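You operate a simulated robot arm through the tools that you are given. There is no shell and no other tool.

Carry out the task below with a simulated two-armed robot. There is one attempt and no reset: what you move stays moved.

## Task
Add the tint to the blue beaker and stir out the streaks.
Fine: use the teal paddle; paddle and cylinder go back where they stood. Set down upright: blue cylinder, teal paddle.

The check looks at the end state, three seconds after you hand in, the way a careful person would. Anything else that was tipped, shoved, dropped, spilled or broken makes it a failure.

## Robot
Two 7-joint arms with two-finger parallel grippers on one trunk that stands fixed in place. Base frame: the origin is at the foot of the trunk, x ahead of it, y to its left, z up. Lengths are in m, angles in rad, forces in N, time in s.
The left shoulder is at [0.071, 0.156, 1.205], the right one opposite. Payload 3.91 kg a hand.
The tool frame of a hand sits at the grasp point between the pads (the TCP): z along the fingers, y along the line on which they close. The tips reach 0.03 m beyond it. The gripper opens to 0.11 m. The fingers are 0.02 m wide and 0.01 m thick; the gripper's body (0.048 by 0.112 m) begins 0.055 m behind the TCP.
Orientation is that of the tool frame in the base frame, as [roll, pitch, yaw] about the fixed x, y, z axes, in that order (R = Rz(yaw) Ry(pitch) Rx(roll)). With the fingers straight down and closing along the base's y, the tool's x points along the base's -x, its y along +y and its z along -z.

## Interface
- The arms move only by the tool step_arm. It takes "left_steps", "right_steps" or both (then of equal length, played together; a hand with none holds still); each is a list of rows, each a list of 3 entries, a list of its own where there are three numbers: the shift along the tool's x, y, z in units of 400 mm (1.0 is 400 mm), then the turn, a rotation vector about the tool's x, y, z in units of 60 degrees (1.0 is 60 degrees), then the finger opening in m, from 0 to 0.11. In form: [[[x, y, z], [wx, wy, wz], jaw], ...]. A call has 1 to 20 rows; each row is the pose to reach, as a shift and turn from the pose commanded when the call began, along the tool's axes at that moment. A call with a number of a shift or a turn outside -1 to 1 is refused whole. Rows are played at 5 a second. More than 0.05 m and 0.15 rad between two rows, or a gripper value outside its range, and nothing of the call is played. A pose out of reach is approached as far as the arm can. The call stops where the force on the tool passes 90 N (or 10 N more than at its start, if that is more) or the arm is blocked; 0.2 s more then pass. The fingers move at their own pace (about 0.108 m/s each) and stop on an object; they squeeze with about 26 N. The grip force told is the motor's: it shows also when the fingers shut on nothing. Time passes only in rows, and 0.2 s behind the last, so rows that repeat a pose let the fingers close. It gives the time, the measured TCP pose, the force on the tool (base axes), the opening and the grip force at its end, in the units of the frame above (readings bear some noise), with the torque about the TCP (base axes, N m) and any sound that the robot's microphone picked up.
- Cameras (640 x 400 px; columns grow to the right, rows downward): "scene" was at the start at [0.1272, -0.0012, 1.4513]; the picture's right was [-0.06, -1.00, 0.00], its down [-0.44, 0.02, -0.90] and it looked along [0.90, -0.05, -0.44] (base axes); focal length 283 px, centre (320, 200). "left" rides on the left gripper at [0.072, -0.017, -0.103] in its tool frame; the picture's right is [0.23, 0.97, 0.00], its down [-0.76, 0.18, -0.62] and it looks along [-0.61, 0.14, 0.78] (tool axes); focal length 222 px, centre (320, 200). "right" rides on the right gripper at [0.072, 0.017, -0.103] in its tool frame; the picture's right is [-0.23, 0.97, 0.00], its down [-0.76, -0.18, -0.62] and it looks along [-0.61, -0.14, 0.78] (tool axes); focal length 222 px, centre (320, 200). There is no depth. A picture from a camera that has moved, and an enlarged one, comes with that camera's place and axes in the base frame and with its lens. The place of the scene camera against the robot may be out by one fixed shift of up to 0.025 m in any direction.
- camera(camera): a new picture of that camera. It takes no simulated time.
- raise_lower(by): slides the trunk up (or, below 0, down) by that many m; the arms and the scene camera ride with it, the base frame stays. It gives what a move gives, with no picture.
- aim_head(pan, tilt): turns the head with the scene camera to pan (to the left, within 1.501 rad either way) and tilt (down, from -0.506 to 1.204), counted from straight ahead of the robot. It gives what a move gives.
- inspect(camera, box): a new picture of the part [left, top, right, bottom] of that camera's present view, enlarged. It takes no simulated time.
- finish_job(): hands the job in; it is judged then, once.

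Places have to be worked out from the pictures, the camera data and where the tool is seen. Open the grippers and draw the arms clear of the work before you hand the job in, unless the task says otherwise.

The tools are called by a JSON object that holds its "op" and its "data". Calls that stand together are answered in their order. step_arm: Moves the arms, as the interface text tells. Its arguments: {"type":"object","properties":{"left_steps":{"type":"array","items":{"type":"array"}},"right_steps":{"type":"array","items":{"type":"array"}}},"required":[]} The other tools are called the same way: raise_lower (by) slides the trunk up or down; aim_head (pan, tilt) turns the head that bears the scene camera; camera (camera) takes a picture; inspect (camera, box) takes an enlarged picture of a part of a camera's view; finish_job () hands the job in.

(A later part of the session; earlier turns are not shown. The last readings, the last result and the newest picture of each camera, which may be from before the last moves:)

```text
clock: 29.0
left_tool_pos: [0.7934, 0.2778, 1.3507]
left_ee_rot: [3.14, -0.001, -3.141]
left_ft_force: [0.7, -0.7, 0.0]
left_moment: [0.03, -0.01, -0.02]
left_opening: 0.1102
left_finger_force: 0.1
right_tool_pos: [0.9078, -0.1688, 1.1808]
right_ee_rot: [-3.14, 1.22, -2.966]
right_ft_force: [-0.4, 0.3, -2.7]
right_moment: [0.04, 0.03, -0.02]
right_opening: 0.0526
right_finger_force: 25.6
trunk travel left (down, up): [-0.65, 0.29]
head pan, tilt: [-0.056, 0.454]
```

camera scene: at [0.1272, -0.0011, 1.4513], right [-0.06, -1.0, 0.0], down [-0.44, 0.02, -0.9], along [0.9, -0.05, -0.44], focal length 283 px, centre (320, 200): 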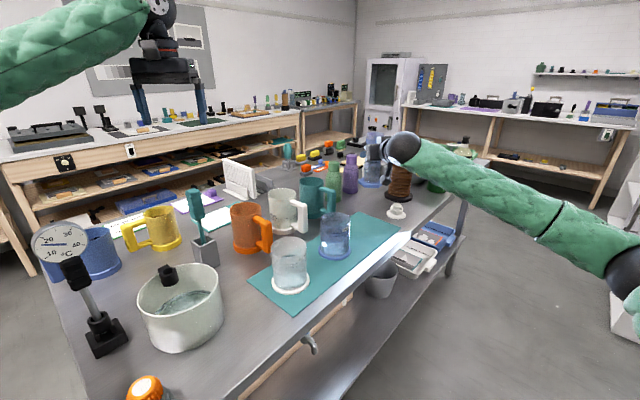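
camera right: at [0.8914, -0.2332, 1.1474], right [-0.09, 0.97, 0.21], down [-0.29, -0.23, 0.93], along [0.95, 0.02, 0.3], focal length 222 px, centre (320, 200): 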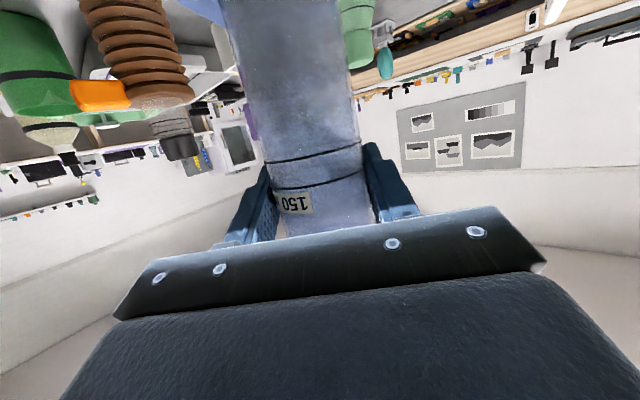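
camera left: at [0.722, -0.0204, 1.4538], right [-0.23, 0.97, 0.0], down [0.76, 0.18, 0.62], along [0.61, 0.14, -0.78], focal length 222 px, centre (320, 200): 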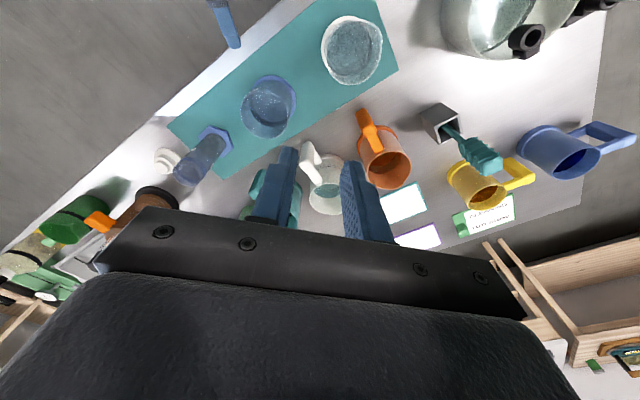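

Tracking well. I carry it the other half of the way.

{"op": "step_arm", "data": {"right_steps": [[[0.0161, 0.0389, -0.0446], [0, 0, 0], 0.03], [[0.0323, 0.0778, -0.0891], [0, 0, 0], 0.03], [[0.0484, 0.1168, -0.1337], [0, 0, 0], 0.03], [[0.0645, 0.1557, -0.1783], [0, 0, 0], 0.03], [[0.0807, 0.1946, -0.2229], [0, 0, 0], 0.03]]}}

{"op": "camera", "data": {"camera": "scene"}}

{"op": "camera", "data": {"camera": "left"}}

```text
clock: 30.2
left_tool_pos: [0.7933, 0.2774, 1.3505]
left_ee_rot: [3.141, -0.001, 3.141]
left_ft_force: [0.8, 0.2, 1.4]
left_moment: [0.02, 0.02, 0.0]
left_opening: 0.1102
left_finger_force: 0.0
right_tool_pos: [0.7972, -0.111, 1.1803]
right_ee_rot: [-3.139, 1.224, -2.964]
right_ft_force: [0.8, -0.4, -1.6]
right_moment: [0.0, 0.02, 0.01]
right_opening: 0.0524
right_finger_force: 26.4
trunk travel left (down, up): [-0.65, 0.29]
head pan, tilt: [-0.056, 0.454]
```

```text
taken
camera scene: at [0.1273, -0.0008, 1.4513], right [-0.06, -1.0, 0.0], down [-0.44, 0.02, -0.9], along [0.9, -0.05, -0.44], focal length 283 px, centre (320, 200)
```

scene: 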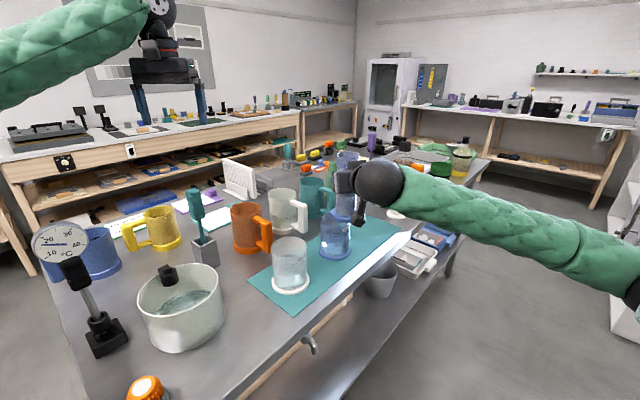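

```text
taken
camera left: at [0.7204, 0.2588, 1.4545], right [-0.23, 0.97, 0.0], down [0.76, 0.18, 0.62], along [0.61, 0.14, -0.78], focal length 222 px, centre (320, 200)
```

left: 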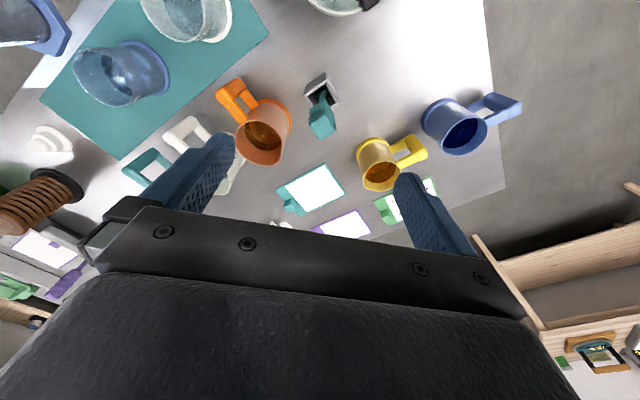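

The cylinder is upright at (0.797, -0.111, 1.18), just short of the beaker. I tilt it 45° in place (no flow expected yet), lower it to pour height, and slide the left hand closer to watch.

{"op": "step_arm", "data": {"right_steps": [[[0, 0, 0], [0, 0.094, 0], 0.03], [[0, 0, 0], [0, 0.1875, 0], 0.03], [[0, 0, 0], [0, 0.281, 0], 0.03], [[0, 0, 0], [0, 0.375, 0], 0.03], [[0, 0, 0], [0, 0.469, 0], 0.03], [[0, 0, 0], [0, 0.5625, 0], 0.03], [[0, 0, 0], [0, 0.656, 0], 0.03], [[0, 0, 0], [0, 0.75, 0], 0.03], [[0.05, 0, 0.018], [0, 0.75, 0], 0.03], [[0.1, 0, 0.036], [0, 0.75, 0], 0.03], [[0.15, 0, 0.054], [0, 0.75, 0], 0.03], [[0.1974, 0, 0.0715], [0, 0.75, 0], 0.03]], "left_steps": [[[0, -0.04, 0], [0, 0, 0], 0.11], [[0, -0.08, 0], [0, 0, 0], 0.11], [[0, -0.12, 0], [0, 0, 0], 0.11], [[0, -0.16, 0], [0, 0, 0], 0.11], [[0, -0.2, 0], [0, 0, 0], 0.11], [[0, -0.24, 0], [0, 0, 0], 0.11], [[0, -0.28, 0], [0, 0, 0], 0.11], [[0, -0.32, 0], [0, 0, 0], 0.11], [[0, -0.36, 0], [0, 0, 0], 0.11], [[0, -0.36, 0], [0, 0, 0], 0.11], [[0, -0.36, 0], [0, 0, 0], 0.11], [[0, -0.36, 0], [0, 0, 0], 0.11]]}}

{"op": "camera", "data": {"camera": "left"}}

{"op": "inspect", "data": {"camera": "scene", "box": [260, 130, 440, 290]}}

```text
clock: 32.8
left_tool_pos: [0.7938, 0.1315, 1.3503]
left_ee_rot: [-3.141, -0.001, -3.141]
left_ft_force: [-0.1, -1.1, 0.2]
left_moment: [-0.05, -0.04, 0.03]
left_opening: 0.11
left_finger_force: 0.0
right_tool_pos: [0.8007, -0.1089, 1.0957]
right_ee_rot: [3.14, 0.437, -2.968]
right_ft_force: [-0.8, -0.5, -2.1]
right_moment: [-0.01, -0.11, 0.03]
right_opening: 0.0521
right_finger_force: 25.6
trunk travel left (down, up): [-0.65, 0.29]
head pan, tilt: [-0.056, 0.454]
```

```text
taken
camera left: at [0.7212, 0.1139, 1.4536], right [-0.23, 0.97, 0.0], down [0.76, 0.18, 0.62], along [0.61, 0.14, -0.78], focal length 222 px, centre (320, 200)
```

left: 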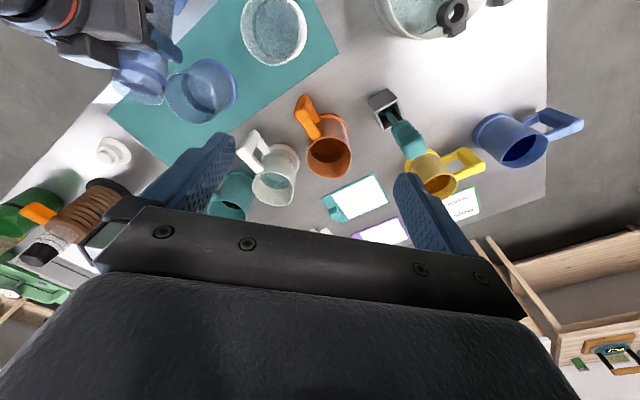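

```text
2.50 times, centred on (350, 210) of scene
camera zoom: at [0.1278, -0.0015, 1.4513], right [-0.06, -1.0, 0.0], down [-0.44, 0.02, -0.9], along [0.9, -0.05, -0.44], focal length 708 px, centre (245, 175)
```

zoom: 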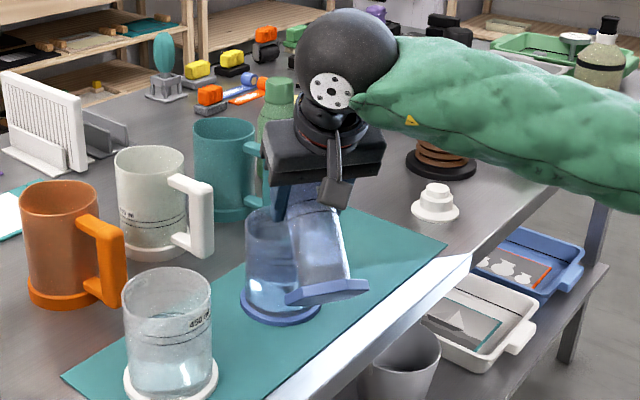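

{"op": "inspect", "data": {"camera": "left", "box": [60, 0, 260, 130]}}

{"op": "inspect", "data": {"camera": "scene", "box": [310, 190, 380, 270]}}

```text
3.08 times, centred on (160, 65) of left
camera zoom: at [0.7212, 0.1139, 1.4536], right [-0.23, 0.97, 0.0], down [0.76, 0.18, 0.62], along [0.61, 0.14, -0.78], focal length 684 px, centre (812, 615)
```

zoom: 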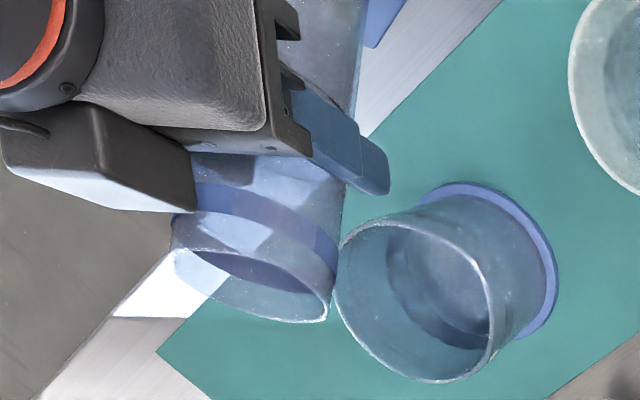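

```text
5.00 times, centred on (345, 230) of scene
camera zoom: at [0.1278, -0.0015, 1.4513], right [-0.06, -1.0, 0.0], down [-0.44, 0.02, -0.9], along [0.9, -0.05, -0.44], focal length 1417 px, centre (195, 50)
```

zoom: 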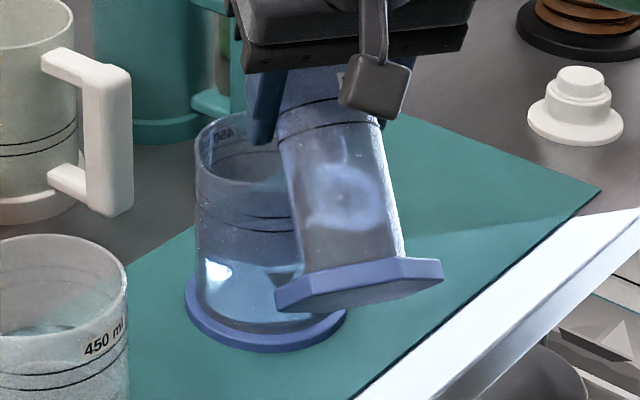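

The mouth of the cylinder is about 3 cm short of the beaker centre and 4 mm off to one side, which is good for pouring. I correct the sideways offset and tilt slowly from 45° to 90°.

{"op": "step_arm", "data": {"right_steps": [[[0, 0.003, 0], [0, 0.083, 0], 0.03], [[0, 0.006, 0], [0, 0.167, 0], 0.03], [[0, 0.01, 0], [0, 0.25, 0], 0.03], [[0, 0.01, 0], [0, 0.3, 0], 0.03], [[0, 0.01, 0], [0, 0.35, 0], 0.03], [[0, 0.01, 0], [0, 0.39, 0], 0.03], [[0, 0.01, 0], [0, 0.43, 0], 0.03], [[0, 0.01, 0], [0, 0.465, 0], 0.03], [[0, 0.01, 0], [0, 0.5, 0], 0.03]]}}

{"op": "inspect", "data": {"camera": "left", "box": [60, 0, 260, 130]}}

{"op": "inspect", "data": {"camera": "scene", "box": [290, 170, 400, 280]}}

```text
clock: 34.8
left_tool_pos: [0.7945, 0.1325, 1.3501]
left_ee_rot: [-3.141, -0.001, 3.14]
left_ft_force: [0.6, -0.8, -0.5]
left_moment: [-0.02, 0.02, -0.02]
left_opening: 0.11
left_finger_force: 0.1
right_tool_pos: [0.7976, -0.1045, 1.0969]
right_ee_rot: [-3.141, -0.087, -2.967]
right_ft_force: [-0.2, -0.4, -2.6]
right_moment: [0.06, -0.18, -0.01]
right_opening: 0.0523
right_finger_force: 26.3
trunk travel left (down, up): [-0.65, 0.29]
head pan, tilt: [-0.056, 0.454]
```

```text
3.08 times, centred on (160, 65) of left
camera zoom: at [0.721, 0.1144, 1.4537], right [-0.23, 0.97, 0.0], down [0.76, 0.18, 0.62], along [0.61, 0.14, -0.78], focal length 684 px, centre (812, 615)
```

zoom: 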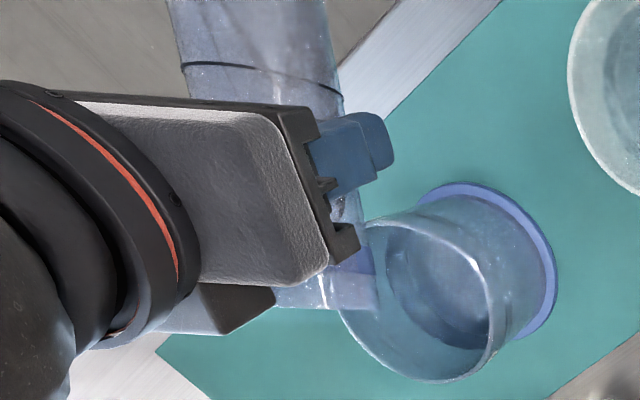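

```text
3.64 times, centred on (345, 225) of scene
camera zoom: at [0.1277, -0.0011, 1.4513], right [-0.06, -1.0, 0.0], down [-0.44, 0.02, -0.9], along [0.9, -0.05, -0.44], focal length 1030 px, centre (229, 109)
```

zoom: 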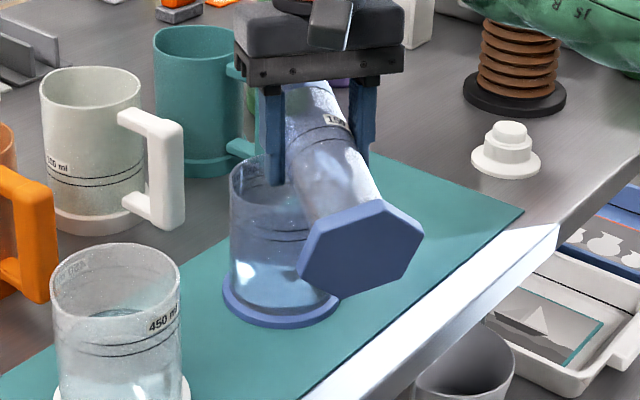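

Tilted 75° with no visible flow yet and the mouth over the beaker. I continue slowly to 90°.

{"op": "step_arm", "data": {"right_steps": [[[0, 0, 0], [0, 0.03, 0], 0.03], [[0, 0, 0], [0, 0.06, 0], 0.03], [[0, 0, 0], [0, 0.09, 0], 0.03], [[0, 0, 0], [0, 0.12, 0], 0.03], [[0, 0, 0], [0, 0.15, 0], 0.03], [[0, 0, 0], [0, 0.18, 0], 0.03], [[0, 0, 0], [0, 0.215, 0], 0.03], [[0, 0, 0], [0, 0.25, 0], 0.03], [[0, 0, 0], [0, 0.25, 0], 0.03]]}}

{"op": "inspect", "data": {"camera": "left", "box": [60, 0, 260, 130]}}

{"op": "inspect", "data": {"camera": "scene", "box": [290, 170, 400, 280]}}

```text
clock: 36.8
left_tool_pos: [0.794, 0.1337, 1.3499]
left_ee_rot: [3.141, -0.002, 3.141]
left_ft_force: [0.3, -0.3, 1.2]
left_moment: [-0.01, 0.01, 0.0]
left_opening: 0.1102
left_finger_force: 0.0
right_tool_pos: [0.7977, -0.105, 1.0967]
right_ee_rot: [-3.142, -0.349, -2.967]
right_ft_force: [0.2, 0.5, -0.5]
right_moment: [0.0, -0.12, -0.02]
right_opening: 0.0524
right_finger_force: 25.8
trunk travel left (down, up): [-0.65, 0.29]
head pan, tilt: [-0.056, 0.454]
```

```text
3.08 times, centred on (160, 65) of left
camera zoom: at [0.7208, 0.1142, 1.4538], right [-0.23, 0.97, 0.0], down [0.76, 0.18, 0.62], along [0.61, 0.14, -0.78], focal length 684 px, centre (812, 615)
```

zoom: 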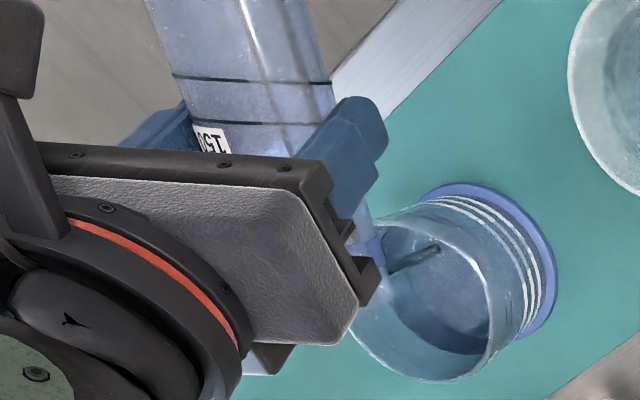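

```text
3.64 times, centred on (345, 225) of scene
camera zoom: at [0.1275, -0.0013, 1.4513], right [-0.06, -1.0, 0.0], down [-0.44, 0.02, -0.9], along [0.9, -0.05, -0.44], focal length 1030 px, centre (229, 109)
```

zoom: 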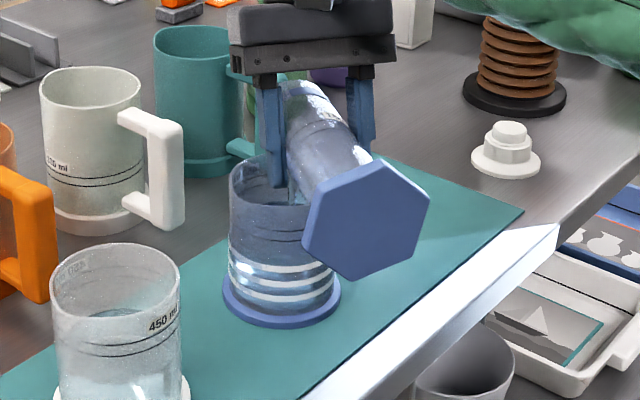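

Pouring is going cleanly: the stream falls inside the beaker and streaks appear in it. I keep tilting to 115° while moving forward 2 cm to keep the lip over the opening, then hold to drain.

{"op": "step_arm", "data": {"right_steps": [[[-0.004, 0, -0.0014], [0, 0.035, 0], 0.03], [[-0.008, 0, -0.0028], [0, 0.07, 0], 0.03], [[-0.012, 0, -0.0043], [0, 0.105, 0], 0.03], [[-0.016, 0, -0.0057], [0, 0.14, 0], 0.03], [[-0.02, 0, -0.0071], [0, 0.175, 0], 0.03], [[-0.024, 0, -0.0086], [0, 0.21, 0], 0.03], [[-0.028, 0, -0.01], [0, 0.245, 0], 0.03], [[-0.032, 0, -0.0114], [0, 0.28, 0], 0.03], [[-0.036, 0, -0.0128], [0, 0.315, 0], 0.03], [[-0.04, 0, -0.0143], [0, 0.35, 0], 0.03], [[-0.044, 0, -0.0157], [0, 0.385, 0], 0.03], [[-0.047, 0, -0.0171], [0, 0.417, 0], 0.03], [[-0.047, 0, -0.0171], [0, 0.417, 0], 0.03], [[-0.047, 0, -0.0171], [0, 0.417, 0], 0.03], [[-0.047, 0, -0.0171], [0, 0.417, 0], 0.03], [[-0.047, 0, -0.0171], [0, 0.417, 0], 0.03]]}}

{"op": "inspect", "data": {"camera": "left", "box": [60, 0, 260, 130]}}

{"op": "inspect", "data": {"camera": "scene", "box": [290, 170, 400, 280]}}

```text
clock: 40.2
left_tool_pos: [0.794, 0.1323, 1.35]
left_ee_rot: [-3.141, -0.002, -3.141]
left_ft_force: [-0.3, 1.1, 0.0]
left_moment: [-0.01, 0.0, -0.01]
left_opening: 0.1098
left_finger_force: 0.1
right_tool_pos: [0.8174, -0.1017, 1.0972]
right_ee_rot: [-3.14, -0.785, -2.968]
right_ft_force: [-0.1, -0.2, -1.7]
right_moment: [0.02, -0.09, 0.02]
right_opening: 0.0522
right_finger_force: 25.9
trunk travel left (down, up): [-0.65, 0.29]
head pan, tilt: [-0.056, 0.454]
```

```text
3.08 times, centred on (160, 65) of left
camera zoom: at [0.7208, 0.1144, 1.4538], right [-0.23, 0.97, 0.0], down [0.76, 0.18, 0.62], along [0.61, 0.14, -0.78], focal length 684 px, centre (812, 615)
```

zoom: 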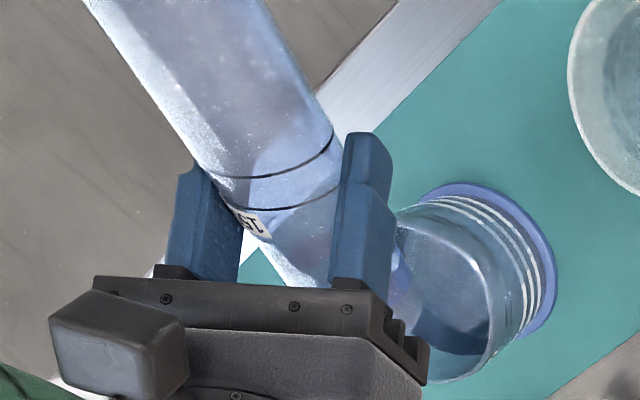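

```text
3.64 times, centred on (345, 225) of scene
camera zoom: at [0.1275, -0.0012, 1.4513], right [-0.06, -1.0, 0.0], down [-0.44, 0.02, -0.9], along [0.9, -0.05, -0.44], focal length 1030 px, centre (229, 109)
```

zoom: 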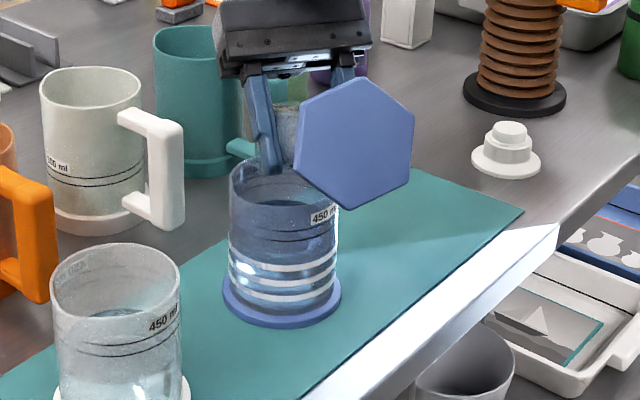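

The stream appears finished. I hold 2 more seconds to let the last drops fall, then check again.

{"op": "step_arm", "data": {"right_steps": [[[-0.006, 0, -0.006], [0, 0.04, 0], 0.03], [[-0.0124, 0, -0.0124], [0, 0.083, 0], 0.03], [[-0.0124, 0, -0.0124], [0, 0.083, 0], 0.03], [[-0.0124, 0, -0.0124], [0, 0.083, 0], 0.03], [[-0.0124, 0, -0.0124], [0, 0.083, 0], 0.03], [[-0.0124, 0, -0.0124], [0, 0.083, 0], 0.03], [[-0.0124, 0, -0.0124], [0, 0.083, 0], 0.03], [[-0.0124, 0, -0.0124], [0, 0.083, 0], 0.03], [[-0.0124, 0, -0.0124], [0, 0.083, 0], 0.03], [[-0.0124, 0, -0.0124], [0, 0.083, 0], 0.03]]}}

{"op": "inspect", "data": {"camera": "left", "box": [80, 0, 240, 130]}}

{"op": "inspect", "data": {"camera": "scene", "box": [310, 190, 370, 270]}}

```text
clock: 42.4
left_tool_pos: [0.7931, 0.131, 1.3493]
left_ee_rot: [-3.141, -0.002, 3.141]
left_ft_force: [0.0, 0.2, 1.0]
left_moment: [0.04, 0.01, -0.05]
left_opening: 0.11
left_finger_force: 0.1
right_tool_pos: [0.8251, -0.1014, 1.0967]
right_ee_rot: [-3.141, -0.871, -2.969]
right_ft_force: [0.8, 0.4, -1.7]
right_moment: [0.03, -0.07, -0.01]
right_opening: 0.0522
right_finger_force: 26.4
trunk travel left (down, up): [-0.65, 0.29]
head pan, tilt: [-0.056, 0.454]
```

```text
3.08 times, centred on (160, 65) of left
camera zoom: at [0.7208, 0.1144, 1.4538], right [-0.23, 0.97, 0.0], down [0.76, 0.18, 0.62], along [0.61, 0.14, -0.78], focal length 684 px, centre (812, 615)
```

zoom: 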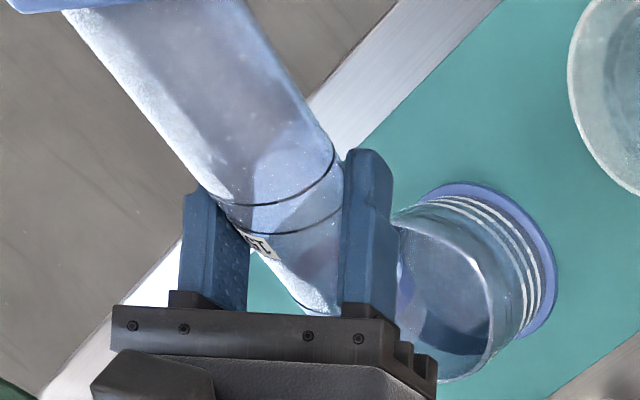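

```text
5.00 times, centred on (340, 230) of scene
camera zoom: at [0.1275, -0.0011, 1.4513], right [-0.06, -1.0, 0.0], down [-0.44, 0.02, -0.9], along [0.9, -0.05, -0.44], focal length 1417 px, centre (220, 50)
```

zoom: 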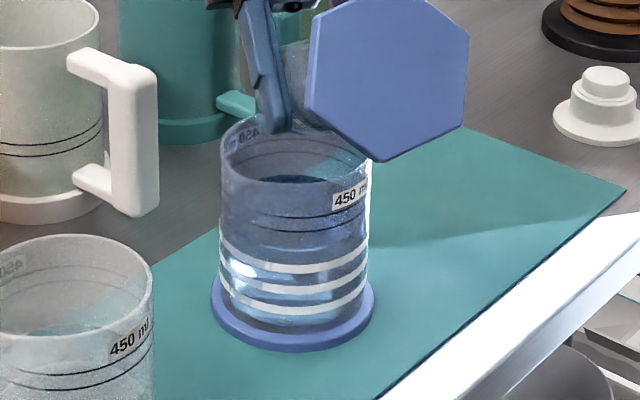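

The tint is all in: the beaker level has risen to near the 450 mark and shows white streak bands. I now tip the cylinder back gradually, keeping the lip over the beaker.

{"op": "step_arm", "data": {"right_steps": [[[0.0043, 0, 0.0052], [0, -0.1, 0], 0.03], [[0.0087, 0, 0.0103], [0, -0.2, 0], 0.03], [[0.013, 0, 0.0155], [0, -0.3, 0], 0.03], [[0.0174, 0, 0.0207], [0, -0.4, 0], 0.03], [[0.0217, 0, 0.0259], [0, -0.5, 0], 0.03], [[0.026, 0, 0.031], [0, -0.6, 0], 0.03], [[0.0304, 0, 0.0362], [0, -0.7, 0], 0.03], [[0.0347, 0, 0.0414], [0, -0.8, 0], 0.03], [[0.0391, 0, 0.0465], [0, -0.9, 0], 0.03], [[0.0434, 0, 0.0517], [0, -1, 0], 0.03]]}}

{"op": "inspect", "data": {"camera": "left", "box": [60, 0, 260, 130]}}

```text
clock: 44.6
left_tool_pos: [0.7942, 0.1309, 1.3498]
left_ee_rot: [3.141, -0.002, -3.141]
left_ft_force: [0.1, -0.1, -0.4]
left_moment: [-0.02, -0.04, 0.01]
left_opening: 0.11
left_finger_force: 0.0
right_tool_pos: [0.7995, -0.1057, 1.0973]
right_ee_rot: [-3.141, 0.179, -2.967]
right_ft_force: [0.7, 0.1, -2.0]
right_moment: [0.02, -0.13, 0.0]
right_opening: 0.0521
right_finger_force: 25.9
trunk travel left (down, up): [-0.65, 0.29]
head pan, tilt: [-0.056, 0.454]
```

```text
3.08 times, centred on (160, 65) of left
camera zoom: at [0.7203, 0.114, 1.4541], right [-0.23, 0.97, 0.0], down [0.76, 0.18, 0.62], along [0.61, 0.14, -0.78], focal length 684 px, centre (812, 615)
```

zoom: 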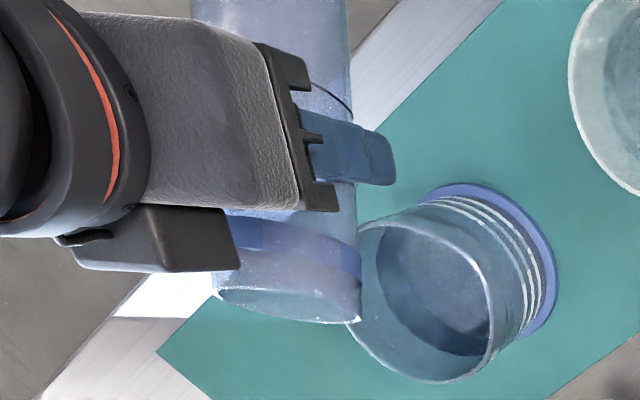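

The cylinder is back to 60° with nothing dripping. I raise it clear and bring it upright.

{"op": "step_arm", "data": {"right_steps": [[[-0.0123, 0, -0.07], [0, 0, 0], 0.03], [[-0.0246, 0, -0.14], [0, 0, 0], 0.03], [[-0.0369, 0, -0.2093], [0, 0, 0], 0.03], [[-0.0369, 0, -0.2093], [0, -0.1, 0], 0.03], [[-0.0369, 0, -0.2093], [0, -0.2, 0], 0.03], [[-0.0369, 0, -0.2093], [0, -0.3, 0], 0.03], [[-0.0369, 0, -0.2093], [0, -0.4, 0], 0.03], [[-0.0369, 0, -0.2093], [0, -0.5, 0], 0.03], [[-0.0369, 0, -0.2093], [0, -0.6, 0], 0.03], [[-0.0369, 0, -0.2093], [0, -0.7, 0], 0.03], [[-0.0369, 0, -0.2093], [0, -0.8, 0], 0.03], [[-0.0369, 0, -0.2093], [0, -0.9, 0], 0.03], [[-0.0369, 0, -0.2093], [0, -1, 0], 0.03]]}}

{"op": "inspect", "data": {"camera": "scene", "box": [280, 140, 420, 270]}}

{"op": "inspect", "data": {"camera": "left", "box": [60, 0, 260, 130]}}

```text
clock: 47.4
left_tool_pos: [0.7938, 0.1315, 1.3497]
left_ee_rot: [-3.142, -0.003, -3.142]
left_ft_force: [0.8, -0.4, 0.0]
left_moment: [0.02, 0.03, -0.04]
left_opening: 0.1098
left_finger_force: 0.1
right_tool_pos: [0.7992, -0.1061, 1.1821]
right_ee_rot: [-3.141, 1.224, -2.967]
right_ft_force: [0.0, 0.1, -2.0]
right_moment: [-0.01, 0.03, -0.02]
right_opening: 0.0519
right_finger_force: 25.7
trunk travel left (down, up): [-0.65, 0.29]
head pan, tilt: [-0.056, 0.454]
```

```text
3.08 times, centred on (350, 205) of scene
camera zoom: at [0.1276, -0.0016, 1.4514], right [-0.05, -1.0, 0.0], down [-0.44, 0.02, -0.9], along [0.9, -0.05, -0.44], focal length 872 px, centre (228, 185)
```

zoom: 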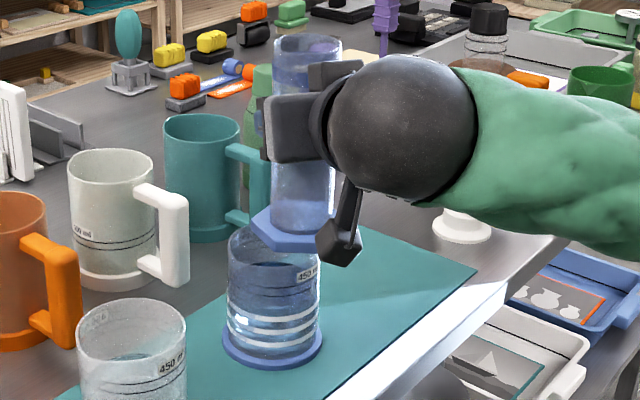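

```text
3.08 times, centred on (160, 65) of left
camera zoom: at [0.7209, 0.114, 1.4538], right [-0.23, 0.97, 0.0], down [0.76, 0.18, 0.62], along [0.61, 0.14, -0.78], focal length 684 px, centre (812, 615)
```

zoom: 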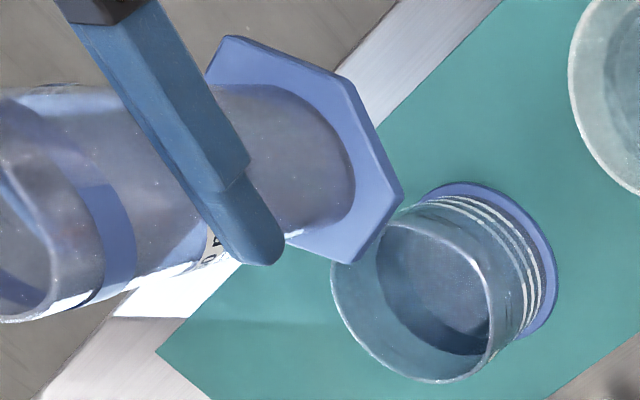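

The cylinder is upright again. I look closely to make sure it is empty.

{"op": "inspect", "data": {"camera": "scene", "box": [330, 150, 380, 225]}}

{"op": "camera", "data": {"camera": "right"}}

{"op": "inspect", "data": {"camera": "left", "box": [60, 0, 200, 100]}}

{"op": "inspect", "data": {"camera": "left", "box": [150, 40, 250, 130]}}

```text
5.33 times, centred on (355, 188) of scene
camera zoom: at [0.1276, -0.0016, 1.4514], right [-0.05, -1.0, 0.0], down [-0.44, 0.02, -0.9], along [0.9, -0.05, -0.44], focal length 1511 px, centre (133, 267)
```

zoom: 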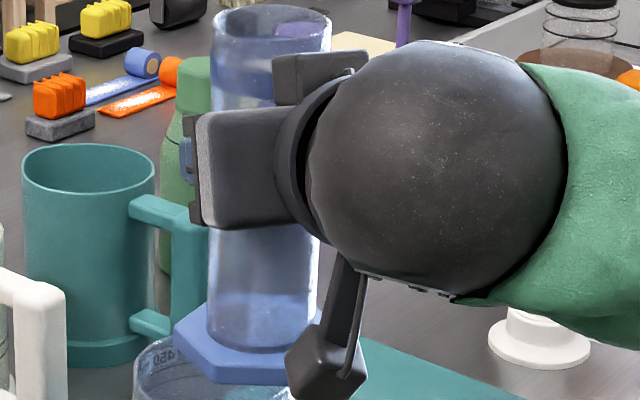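

```text
taken
camera right: at [0.6755, -0.1119, 1.1482], right [-0.09, 0.97, 0.21], down [-0.29, -0.23, 0.93], along [0.95, 0.03, 0.31], focal length 222 px, centre (320, 200)
```

right: 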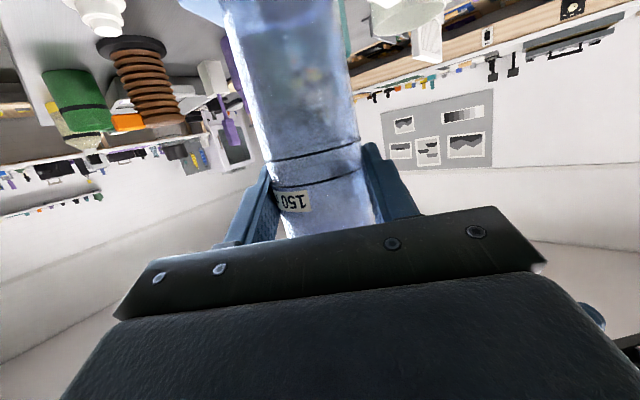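

```text
4.00 times, centred on (130, 50) of left
camera zoom: at [0.7209, 0.114, 1.4538], right [-0.23, 0.97, 0.0], down [0.76, 0.18, 0.62], along [0.61, 0.14, -0.78], focal length 888 px, centre (1080, 800)
```

zoom: 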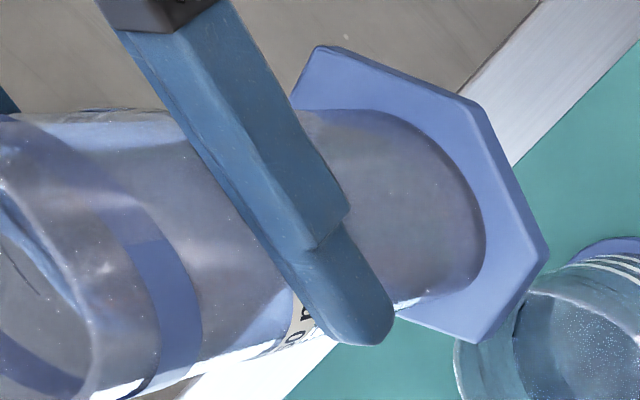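

```text
4.44 times, centred on (200, 85) of left
camera zoom: at [0.7209, 0.114, 1.4538], right [-0.23, 0.97, 0.0], down [0.76, 0.18, 0.62], along [0.61, 0.14, -0.78], focal length 987 px, centre (853, 711)
```

zoom: 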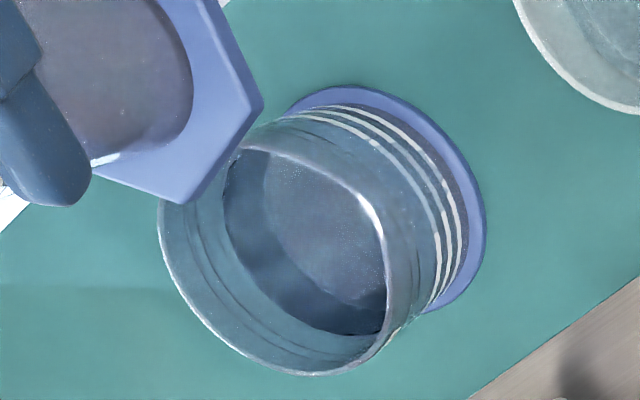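

The tube is clear down to its bottom disc, so it is empty. I carry it upright back above its original spot.

{"op": "step_arm", "data": {"right_steps": [[[-0.0161, -0.0399, 0.0446], [0, 0, 0], 0.03], [[-0.0323, -0.0798, 0.0892], [0, 0, 0], 0.03], [[-0.0484, -0.1197, 0.1337], [0, 0, 0], 0.03], [[-0.0646, -0.1596, 0.1783], [0, 0, 0], 0.03], [[-0.0807, -0.1995, 0.2229], [0, 0, 0], 0.03], [[-0.0968, -0.2394, 0.2675], [0, 0, 0], 0.03], [[-0.113, -0.2793, 0.3121], [0, 0, 0], 0.03], [[-0.1291, -0.3192, 0.3566], [0, 0, 0], 0.03], [[-0.1453, -0.3591, 0.4012], [0, 0, 0], 0.03], [[-0.1614, -0.399, 0.4458], [0, 0, 0], 0.03], [[-0.1614, -0.399, 0.4458], [0, 0, 0], 0.03]]}}

{"op": "inspect", "data": {"camera": "scene", "box": [300, 110, 460, 270]}}

```text
clock: 49.8
left_tool_pos: [0.7923, 0.1323, 1.3502]
left_ee_rot: [3.14, -0.002, -3.141]
left_ft_force: [-0.1, 0.6, 0.0]
left_moment: [0.0, 0.03, -0.01]
left_opening: 0.1098
left_finger_force: 0.1
right_tool_pos: [1.0134, -0.2288, 1.1847]
right_ee_rot: [-3.138, 1.223, -2.965]
right_ft_force: [0.5, -1.1, -2.3]
right_moment: [0.02, 0.02, 0.0]
right_opening: 0.052
right_finger_force: 25.9
trunk travel left (down, up): [-0.65, 0.29]
head pan, tilt: [-0.056, 0.454]
```

```text
2.50 times, centred on (380, 190) of scene
camera zoom: at [0.127, -0.0014, 1.4514], right [-0.06, -1.0, 0.0], down [-0.44, 0.02, -0.9], along [0.9, -0.05, -0.44], focal length 708 px, centre (170, 225)
```

zoom: 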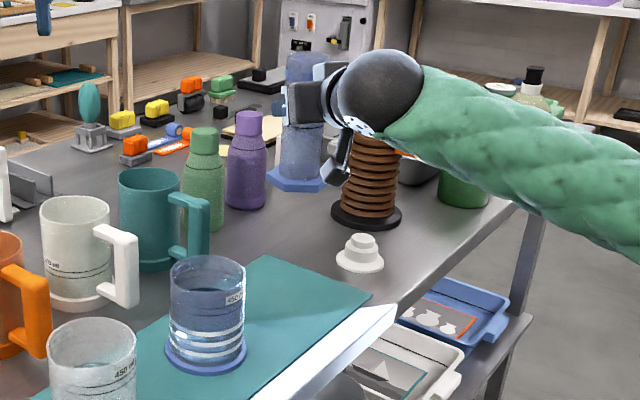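

It is above the original spot at (1.013, -0.229). I lower it to about 5 mm above the mat, then check the readings before final contact.

{"op": "step_arm", "data": {"right_steps": [[[0.0705, 0, 0.0255], [0, 0, 0], 0.03], [[0.141, 0, 0.0511], [0, 0, 0], 0.03], [[0.2116, 0, 0.0766], [0, 0, 0], 0.03], [[0.2821, 0, 0.1021], [0, 0, 0], 0.03], [[0.3409, 0, 0.1234], [0, 0, 0], 0.03], [[0.3644, 0, 0.1319], [0, 0, 0], 0.03], [[0.3879, 0, 0.1404], [0, 0, 0], 0.03], [[0.3879, 0, 0.1404], [0, 0, 0], 0.03]]}}

{"op": "inspect", "data": {"camera": "scene", "box": [320, 160, 440, 260]}}

```text
clock: 51.6
left_tool_pos: [0.7939, 0.1311, 1.3493]
left_ee_rot: [3.141, -0.001, 3.141]
left_ft_force: [0.1, 0.8, 0.7]
left_moment: [-0.01, -0.01, -0.01]
left_opening: 0.11
left_finger_force: 0.0
right_tool_pos: [1.0131, -0.2277, 1.0149]
right_ee_rot: [-3.139, 1.224, -2.967]
right_ft_force: [-0.4, 0.0, -1.3]
right_moment: [-0.02, -0.01, -0.02]
right_opening: 0.052
right_finger_force: 26.1
trunk travel left (down, up): [-0.65, 0.29]
head pan, tilt: [-0.056, 0.454]
```

```text
4.00 times, centred on (380, 210) of scene
camera zoom: at [0.1273, -0.0012, 1.4513], right [-0.06, -1.0, 0.0], down [-0.44, 0.02, -0.9], along [0.9, -0.05, -0.44], focal length 1133 px, centre (80, 160)
```

zoom: 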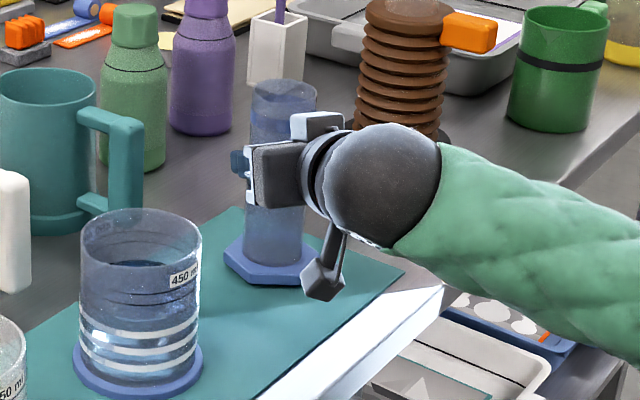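

About 5–6 mm remains. I lower in 2 mm steps, watching the force.

{"op": "step_arm", "data": {"right_steps": [[[0.0047, 0, 0.0017], [0, 0, 0], 0.03], [[0.0094, 0, 0.0034], [0, 0, 0], 0.03], [[0.0094, 0, 0.0034], [0, 0, 0], 0.03]]}}

```text
clock: 52.4
left_tool_pos: [0.7926, 0.1329, 1.3503]
left_ee_rot: [3.141, -0.003, 3.14]
left_ft_force: [0.2, 0.3, -0.6]
left_moment: [0.0, -0.05, 0.02]
left_opening: 0.11
left_finger_force: 0.2
right_tool_pos: [1.0129, -0.2293, 1.0122]
right_ee_rot: [-3.139, 1.224, -2.965]
right_ft_force: [0.2, -0.3, -1.2]
right_moment: [0.06, 0.02, -0.01]
right_opening: 0.0519
right_finger_force: 25.6
trunk travel left (down, up): [-0.65, 0.29]
head pan, tilt: [-0.056, 0.454]
```

{"op": "step_arm", "data": {"right_steps": [[[0.0035, 0, 0.0013], [0, 0, 0], 0.03], [[0.0047, 0, 0.0017], [0, 0, 0], 0.03], [[0.0047, 0, 0.0017], [0, 0, 0], 0.03]]}}

```text
clock: 53.2
left_tool_pos: [0.7945, 0.1322, 1.3504]
left_ee_rot: [3.142, -0.002, -3.141]
left_ft_force: [0.3, -0.3, 0.2]
left_moment: [0.0, 0.02, -0.01]
left_opening: 0.1101
left_finger_force: 0.1
right_tool_pos: [1.013, -0.2298, 1.0108]
right_ee_rot: [-3.14, 1.222, -2.965]
right_ft_force: [0.6, 0.3, -1.2]
right_moment: [0.01, 0.01, 0.01]
right_opening: 0.0519
right_finger_force: 26.7
trunk travel left (down, up): [-0.65, 0.29]
head pan, tilt: [-0.056, 0.454]
```

The weight is still carried by the hand at z≈1.011, so I lower another 2 mm in 1 mm steps.

{"op": "step_arm", "data": {"right_steps": [[[0.0024, 0, 0.0009], [0, 0, 0], 0.03], [[0.0024, 0, 0.0009], [0, 0, 0], 0.03], [[0.0047, 0, 0.0017], [0, 0, 0], 0.03], [[0.0047, 0, 0.0017], [0, 0, 0], 0.03]]}}

{"op": "inspect", "data": {"camera": "scene", "box": [340, 190, 410, 250]}}

```text
clock: 54.2
left_tool_pos: [0.7925, 0.1321, 1.3498]
left_ee_rot: [-3.141, -0.001, -3.142]
left_ft_force: [0.0, -0.4, -1.2]
left_moment: [-0.03, -0.02, -0.02]
left_opening: 0.11
left_finger_force: 0.0
right_tool_pos: [1.0132, -0.2298, 1.0105]
right_ee_rot: [-3.14, 1.225, -2.967]
right_ft_force: [5.3, -2.2, 8.8]
right_moment: [0.06, -0.32, -0.09]
right_opening: 0.0519
right_finger_force: 26.0
trunk travel left (down, up): [-0.65, 0.29]
head pan, tilt: [-0.056, 0.454]
```

```text
6.67 times, centred on (375, 220) of scene
camera zoom: at [0.1269, -0.0012, 1.4515], right [-0.06, -1.0, 0.0], down [-0.44, 0.02, -0.9], along [0.9, -0.05, -0.44], focal length 1889 px, centre (-47, 67)
```

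zoom: 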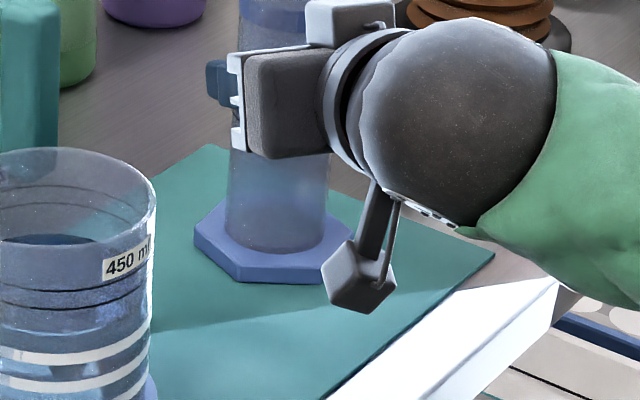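

Contact with the mat is felt (8.8 N). I back off about 1 mm to relax, then open the fingers.

{"op": "step_arm", "data": {"right_steps": [[[-0.0024, 0, -0.0009], [0, 0, 0], 0.03], [[-0.0024, 0, -0.0009], [0, 0, 0], 0.058], [[-0.0024, 0, -0.0009], [0, 0, 0], 0.07], [[-0.0024, 0, -0.0009], [0, 0, 0], 0.09], [[-0.0024, 0, -0.0009], [0, 0, 0], 0.1], [[-0.0024, 0, -0.0009], [0, 0, 0], 0.1]]}}

{"op": "inspect", "data": {"camera": "scene", "box": [320, 160, 440, 260]}}

{"op": "camera", "data": {"camera": "right"}}

```text
clock: 55.6
left_tool_pos: [0.7941, 0.1312, 1.3499]
left_ee_rot: [3.14, -0.002, -3.141]
left_ft_force: [0.1, -0.4, 0.2]
left_moment: [-0.02, 0.01, 0.0]
left_opening: 0.1099
left_finger_force: 0.1
right_tool_pos: [1.0132, -0.2292, 1.0093]
right_ee_rot: [-3.14, 1.224, -2.965]
right_ft_force: [-0.2, 0.5, 0.2]
right_moment: [0.01, 0.02, 0.02]
right_opening: 0.0999
right_finger_force: 0.1
trunk travel left (down, up): [-0.65, 0.29]
head pan, tilt: [-0.056, 0.454]
```

```text
4.00 times, centred on (380, 210) of scene
camera zoom: at [0.1274, -0.0012, 1.4513], right [-0.06, -1.0, 0.0], down [-0.44, 0.02, -0.9], along [0.9, -0.05, -0.44], focal length 1133 px, centre (80, 160)
```

zoom: 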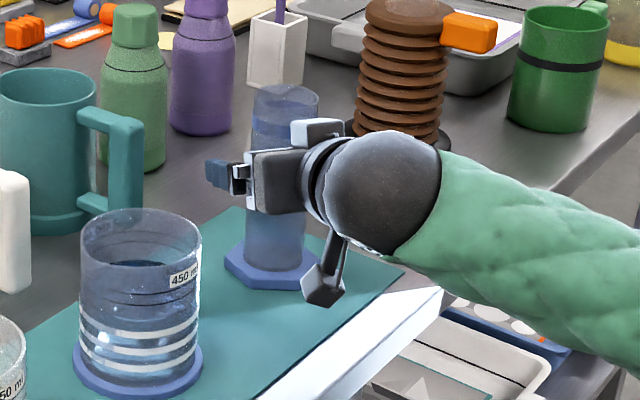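

```text
taken
camera right: at [0.8897, -0.235, 0.9762], right [-0.09, 0.97, 0.21], down [-0.29, -0.23, 0.93], along [0.95, 0.02, 0.3], focal length 222 px, centre (320, 200)
```

right: 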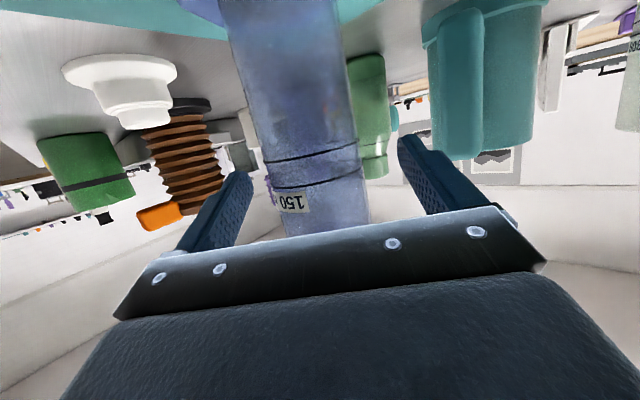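

The cylinder stands upright in its place and the fingers are clear on both sides. I withdraw straight back along the tool axis.

{"op": "step_arm", "data": {"right_steps": [[[0, 0, -0.05], [0, 0, 0], 0.1], [[0, 0, -0.12], [0, 0, 0], 0.1], [[0, 0, -0.2], [0, 0, 0], 0.1], [[0, 0, -0.28], [0, 0, 0], 0.1], [[0, 0, -0.34], [0, 0, 0], 0.1]]}}

{"op": "inspect", "data": {"camera": "scene", "box": [320, 160, 440, 260]}}

```text
clock: 56.8
left_tool_pos: [0.7933, 0.1325, 1.3517]
left_ee_rot: [-3.14, -0.001, -3.14]
left_ft_force: [-0.4, -0.1, -0.8]
left_moment: [0.01, -0.01, -0.02]
left_opening: 0.1099
left_finger_force: 0.0
right_tool_pos: [0.8856, -0.2494, 1.0556]
right_ee_rot: [-3.141, 1.224, -2.966]
right_ft_force: [-0.4, -0.4, -0.6]
right_moment: [0.01, -0.02, 0.0]
right_opening: 0.1002
right_finger_force: 0.2
trunk travel left (down, up): [-0.65, 0.29]
head pan, tilt: [-0.056, 0.454]
```

```text
4.00 times, centred on (380, 210) of scene
camera zoom: at [0.1266, -0.0013, 1.4514], right [-0.05, -1.0, 0.0], down [-0.44, 0.02, -0.9], along [0.9, -0.05, -0.44], focal length 1133 px, centre (80, 160)
```

zoom: 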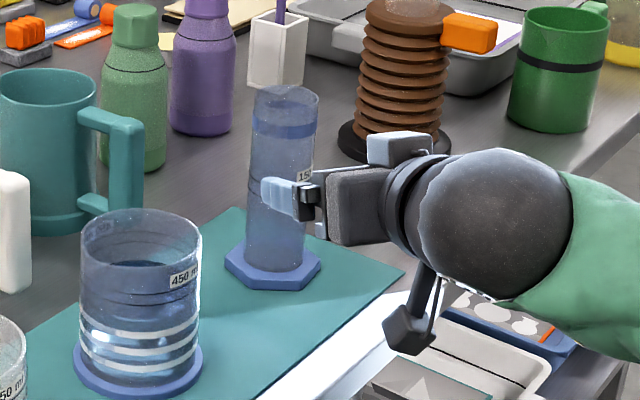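

The cylinder stands undisturbed. I pull the right arm back to the right, out of the way, and bring the left hand back over to the paddle's side for a closer look.

{"op": "step_arm", "data": {"right_steps": [[[-0.0252, -0.0494, -0.0826], [0, 0, 0], 0.1], [[-0.0504, -0.0988, -0.1651], [0, 0, 0], 0.1], [[-0.0756, -0.1482, -0.2477], [0, 0, 0], 0.1], [[-0.1009, -0.1975, -0.3303], [0, 0, 0], 0.1], [[-0.1261, -0.2469, -0.4129], [0, 0, 0], 0.1], [[-0.1513, -0.2963, -0.4954], [0, 0, 0], 0.1], [[-0.1765, -0.3457, -0.578], [0, 0, 0], 0.1]], "left_steps": [[[0.01, 0.06, 0], [0, 0, 0], 0.11], [[0.03, 0.12, 0], [0, 0, 0], 0.11], [[0.05, 0.18, 0], [0, 0, 0], 0.11], [[0.07, 0.24, 0], [0, 0, 0], 0.11], [[0.08, 0.3, 0], [0, 0, 0], 0.11], [[0.08, 0.36, 0], [0, 0, 0], 0.11], [[0.08, 0.39, 0], [0, 0, 0], 0.11]]}}

{"op": "camera", "data": {"camera": "left"}}

{"op": "camera", "data": {"camera": "scene"}}

```text
clock: 58.4
left_tool_pos: [0.7602, 0.2899, 1.3529]
left_ee_rot: [3.141, 0.0, -3.139]
left_ft_force: [-0.9, -0.5, 1.1]
left_moment: [-0.03, 0.01, 0.0]
left_opening: 0.1101
left_finger_force: 0.0
right_tool_pos: [0.719, -0.4198, 1.2043]
right_ee_rot: [-3.14, 1.223, -2.963]
right_ft_force: [-1.0, -0.4, 0.6]
right_moment: [0.0, -0.01, 0.02]
right_opening: 0.0999
right_finger_force: 0.2
trunk travel left (down, up): [-0.65, 0.29]
head pan, tilt: [-0.056, 0.454]
```

```text
taken
camera left: at [0.6862, 0.272, 1.4562], right [-0.23, 0.97, 0.0], down [0.76, 0.18, 0.62], along [0.61, 0.14, -0.78], focal length 222 px, centre (320, 200)
```

left: 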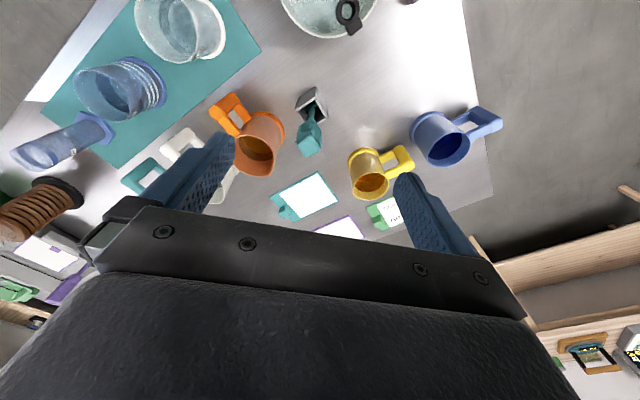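

```text
taken
camera scene: at [0.1254, -0.0013, 1.4515], right [-0.05, -1.0, 0.0], down [-0.44, 0.02, -0.9], along [0.9, -0.05, -0.44], focal length 283 px, centre (320, 200)
```

scene: 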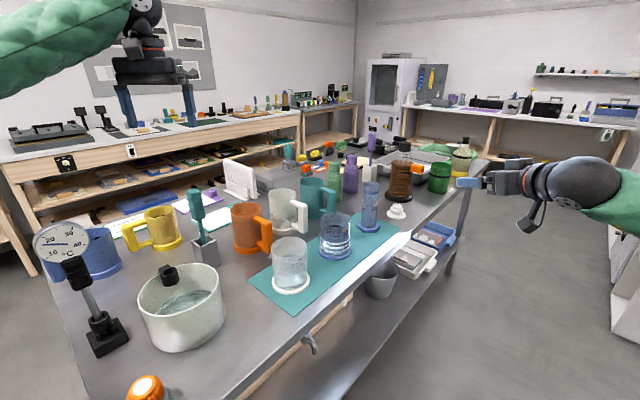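

{"op": "inspect", "data": {"camera": "left", "box": [280, 70, 350, 170]}}

{"op": "inspect", "data": {"camera": "scene", "box": [300, 200, 400, 270]}}

```text
4.00 times, centred on (315, 120) of left
camera zoom: at [0.6862, 0.272, 1.4562], right [-0.23, 0.97, 0.0], down [0.76, 0.18, 0.62], along [0.61, 0.14, -0.78], focal length 888 px, centre (340, 520)
```

zoom: 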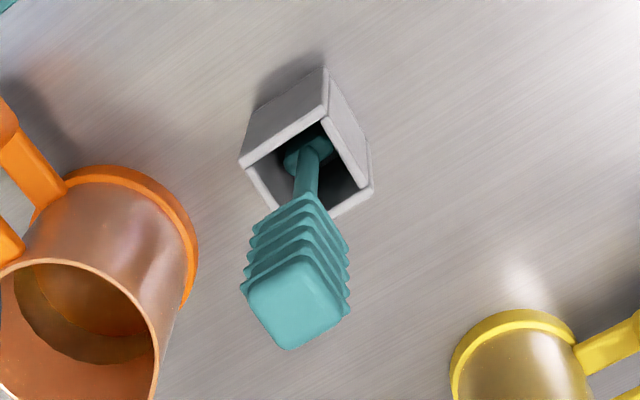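

```text
5.71 times, centred on (350, 235) of scene
camera zoom: at [0.1254, -0.0013, 1.4515], right [-0.05, -1.0, 0.0], down [-0.44, 0.02, -0.9], along [0.9, -0.05, -0.44], focal length 1619 px, centre (149, 0)
```

zoom: 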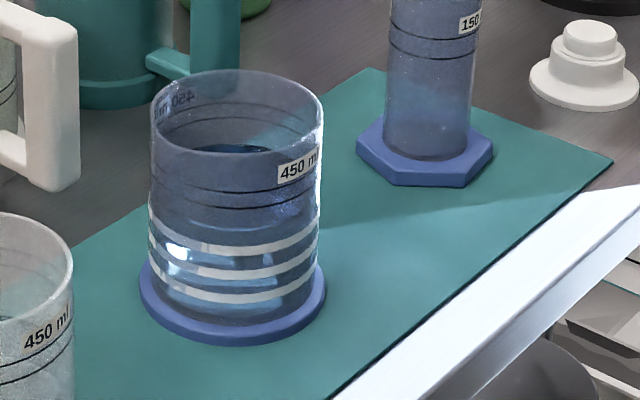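

The paddle's grip centre is at (0.833, 0.289) with faces at 45° and 135°. I move the left hand above it, turned 45° so the fingers close squarely on the grip.

{"op": "step_arm", "data": {"left_steps": [[[-0.03, 0, 0.04], [0, 0, 0.125], 0.1], [[-0.06, 0, 0.08], [0, 0, 0.25], 0.1], [[-0.09, 0, 0.12], [0, 0, 0.375], 0.1], [[-0.12, -0.001, 0.17], [0, 0, 0.5], 0.1], [[-0.15, -0.002, 0.21], [0, 0, 0.625], 0.1], [[-0.1825, -0.0025, 0.25], [0, 0, 0.75], 0.1], [[-0.1825, -0.0025, 0.25], [0, 0, 0.75], 0.1]]}}

{"op": "camera", "data": {"camera": "left"}}

{"op": "inspect", "data": {"camera": "scene", "box": [130, 100, 290, 280]}}

```text
clock: 60.0
left_tool_pos: [0.834, 0.2872, 1.2517]
left_ee_rot: [-3.141, -0.001, 2.356]
left_ft_force: [-0.3, 0.9, -0.3]
left_moment: [0.0, 0.01, -0.02]
left_opening: 0.0997
left_finger_force: 0.0
right_tool_pos: [0.7197, -0.4213, 1.2044]
right_ee_rot: [-3.14, 1.223, -2.964]
right_ft_force: [0.5, 0.3, 0.1]
right_moment: [-0.01, -0.03, 0.02]
right_opening: 0.1001
right_finger_force: 0.0
trunk travel left (down, up): [-0.65, 0.29]
head pan, tilt: [-0.056, 0.454]
```

```text
taken
camera left: at [0.7695, 0.3255, 1.3544], right [0.53, 0.85, 0.0], down [0.66, -0.41, 0.62], along [0.53, -0.33, -0.78], focal length 222 px, centre (320, 200)
```

left: 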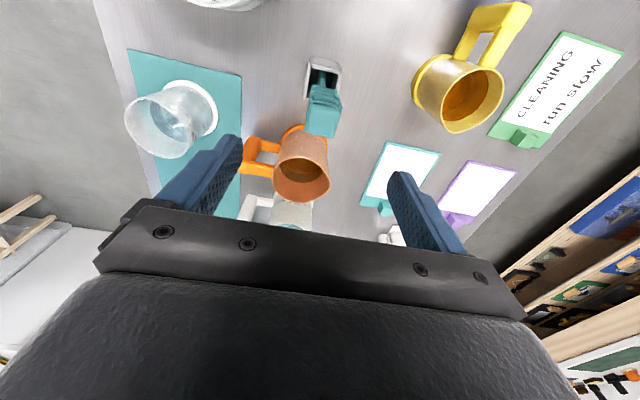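

```text
2.22 times, centred on (210, 190) of scene
camera zoom: at [0.1263, -0.0013, 1.4515], right [-0.06, -1.0, 0.0], down [-0.44, 0.02, -0.9], along [0.9, -0.05, -0.44], focal length 630 px, centre (564, 222)
```

zoom: 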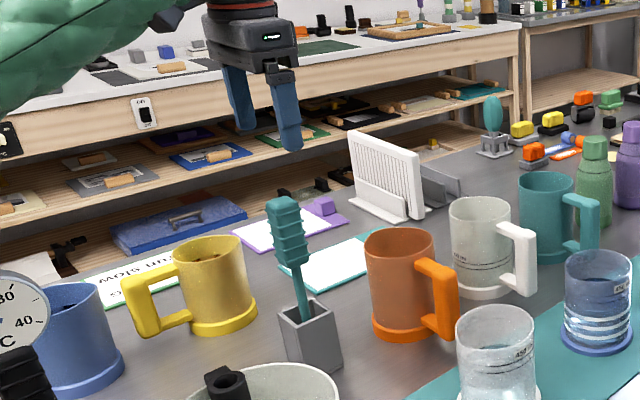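

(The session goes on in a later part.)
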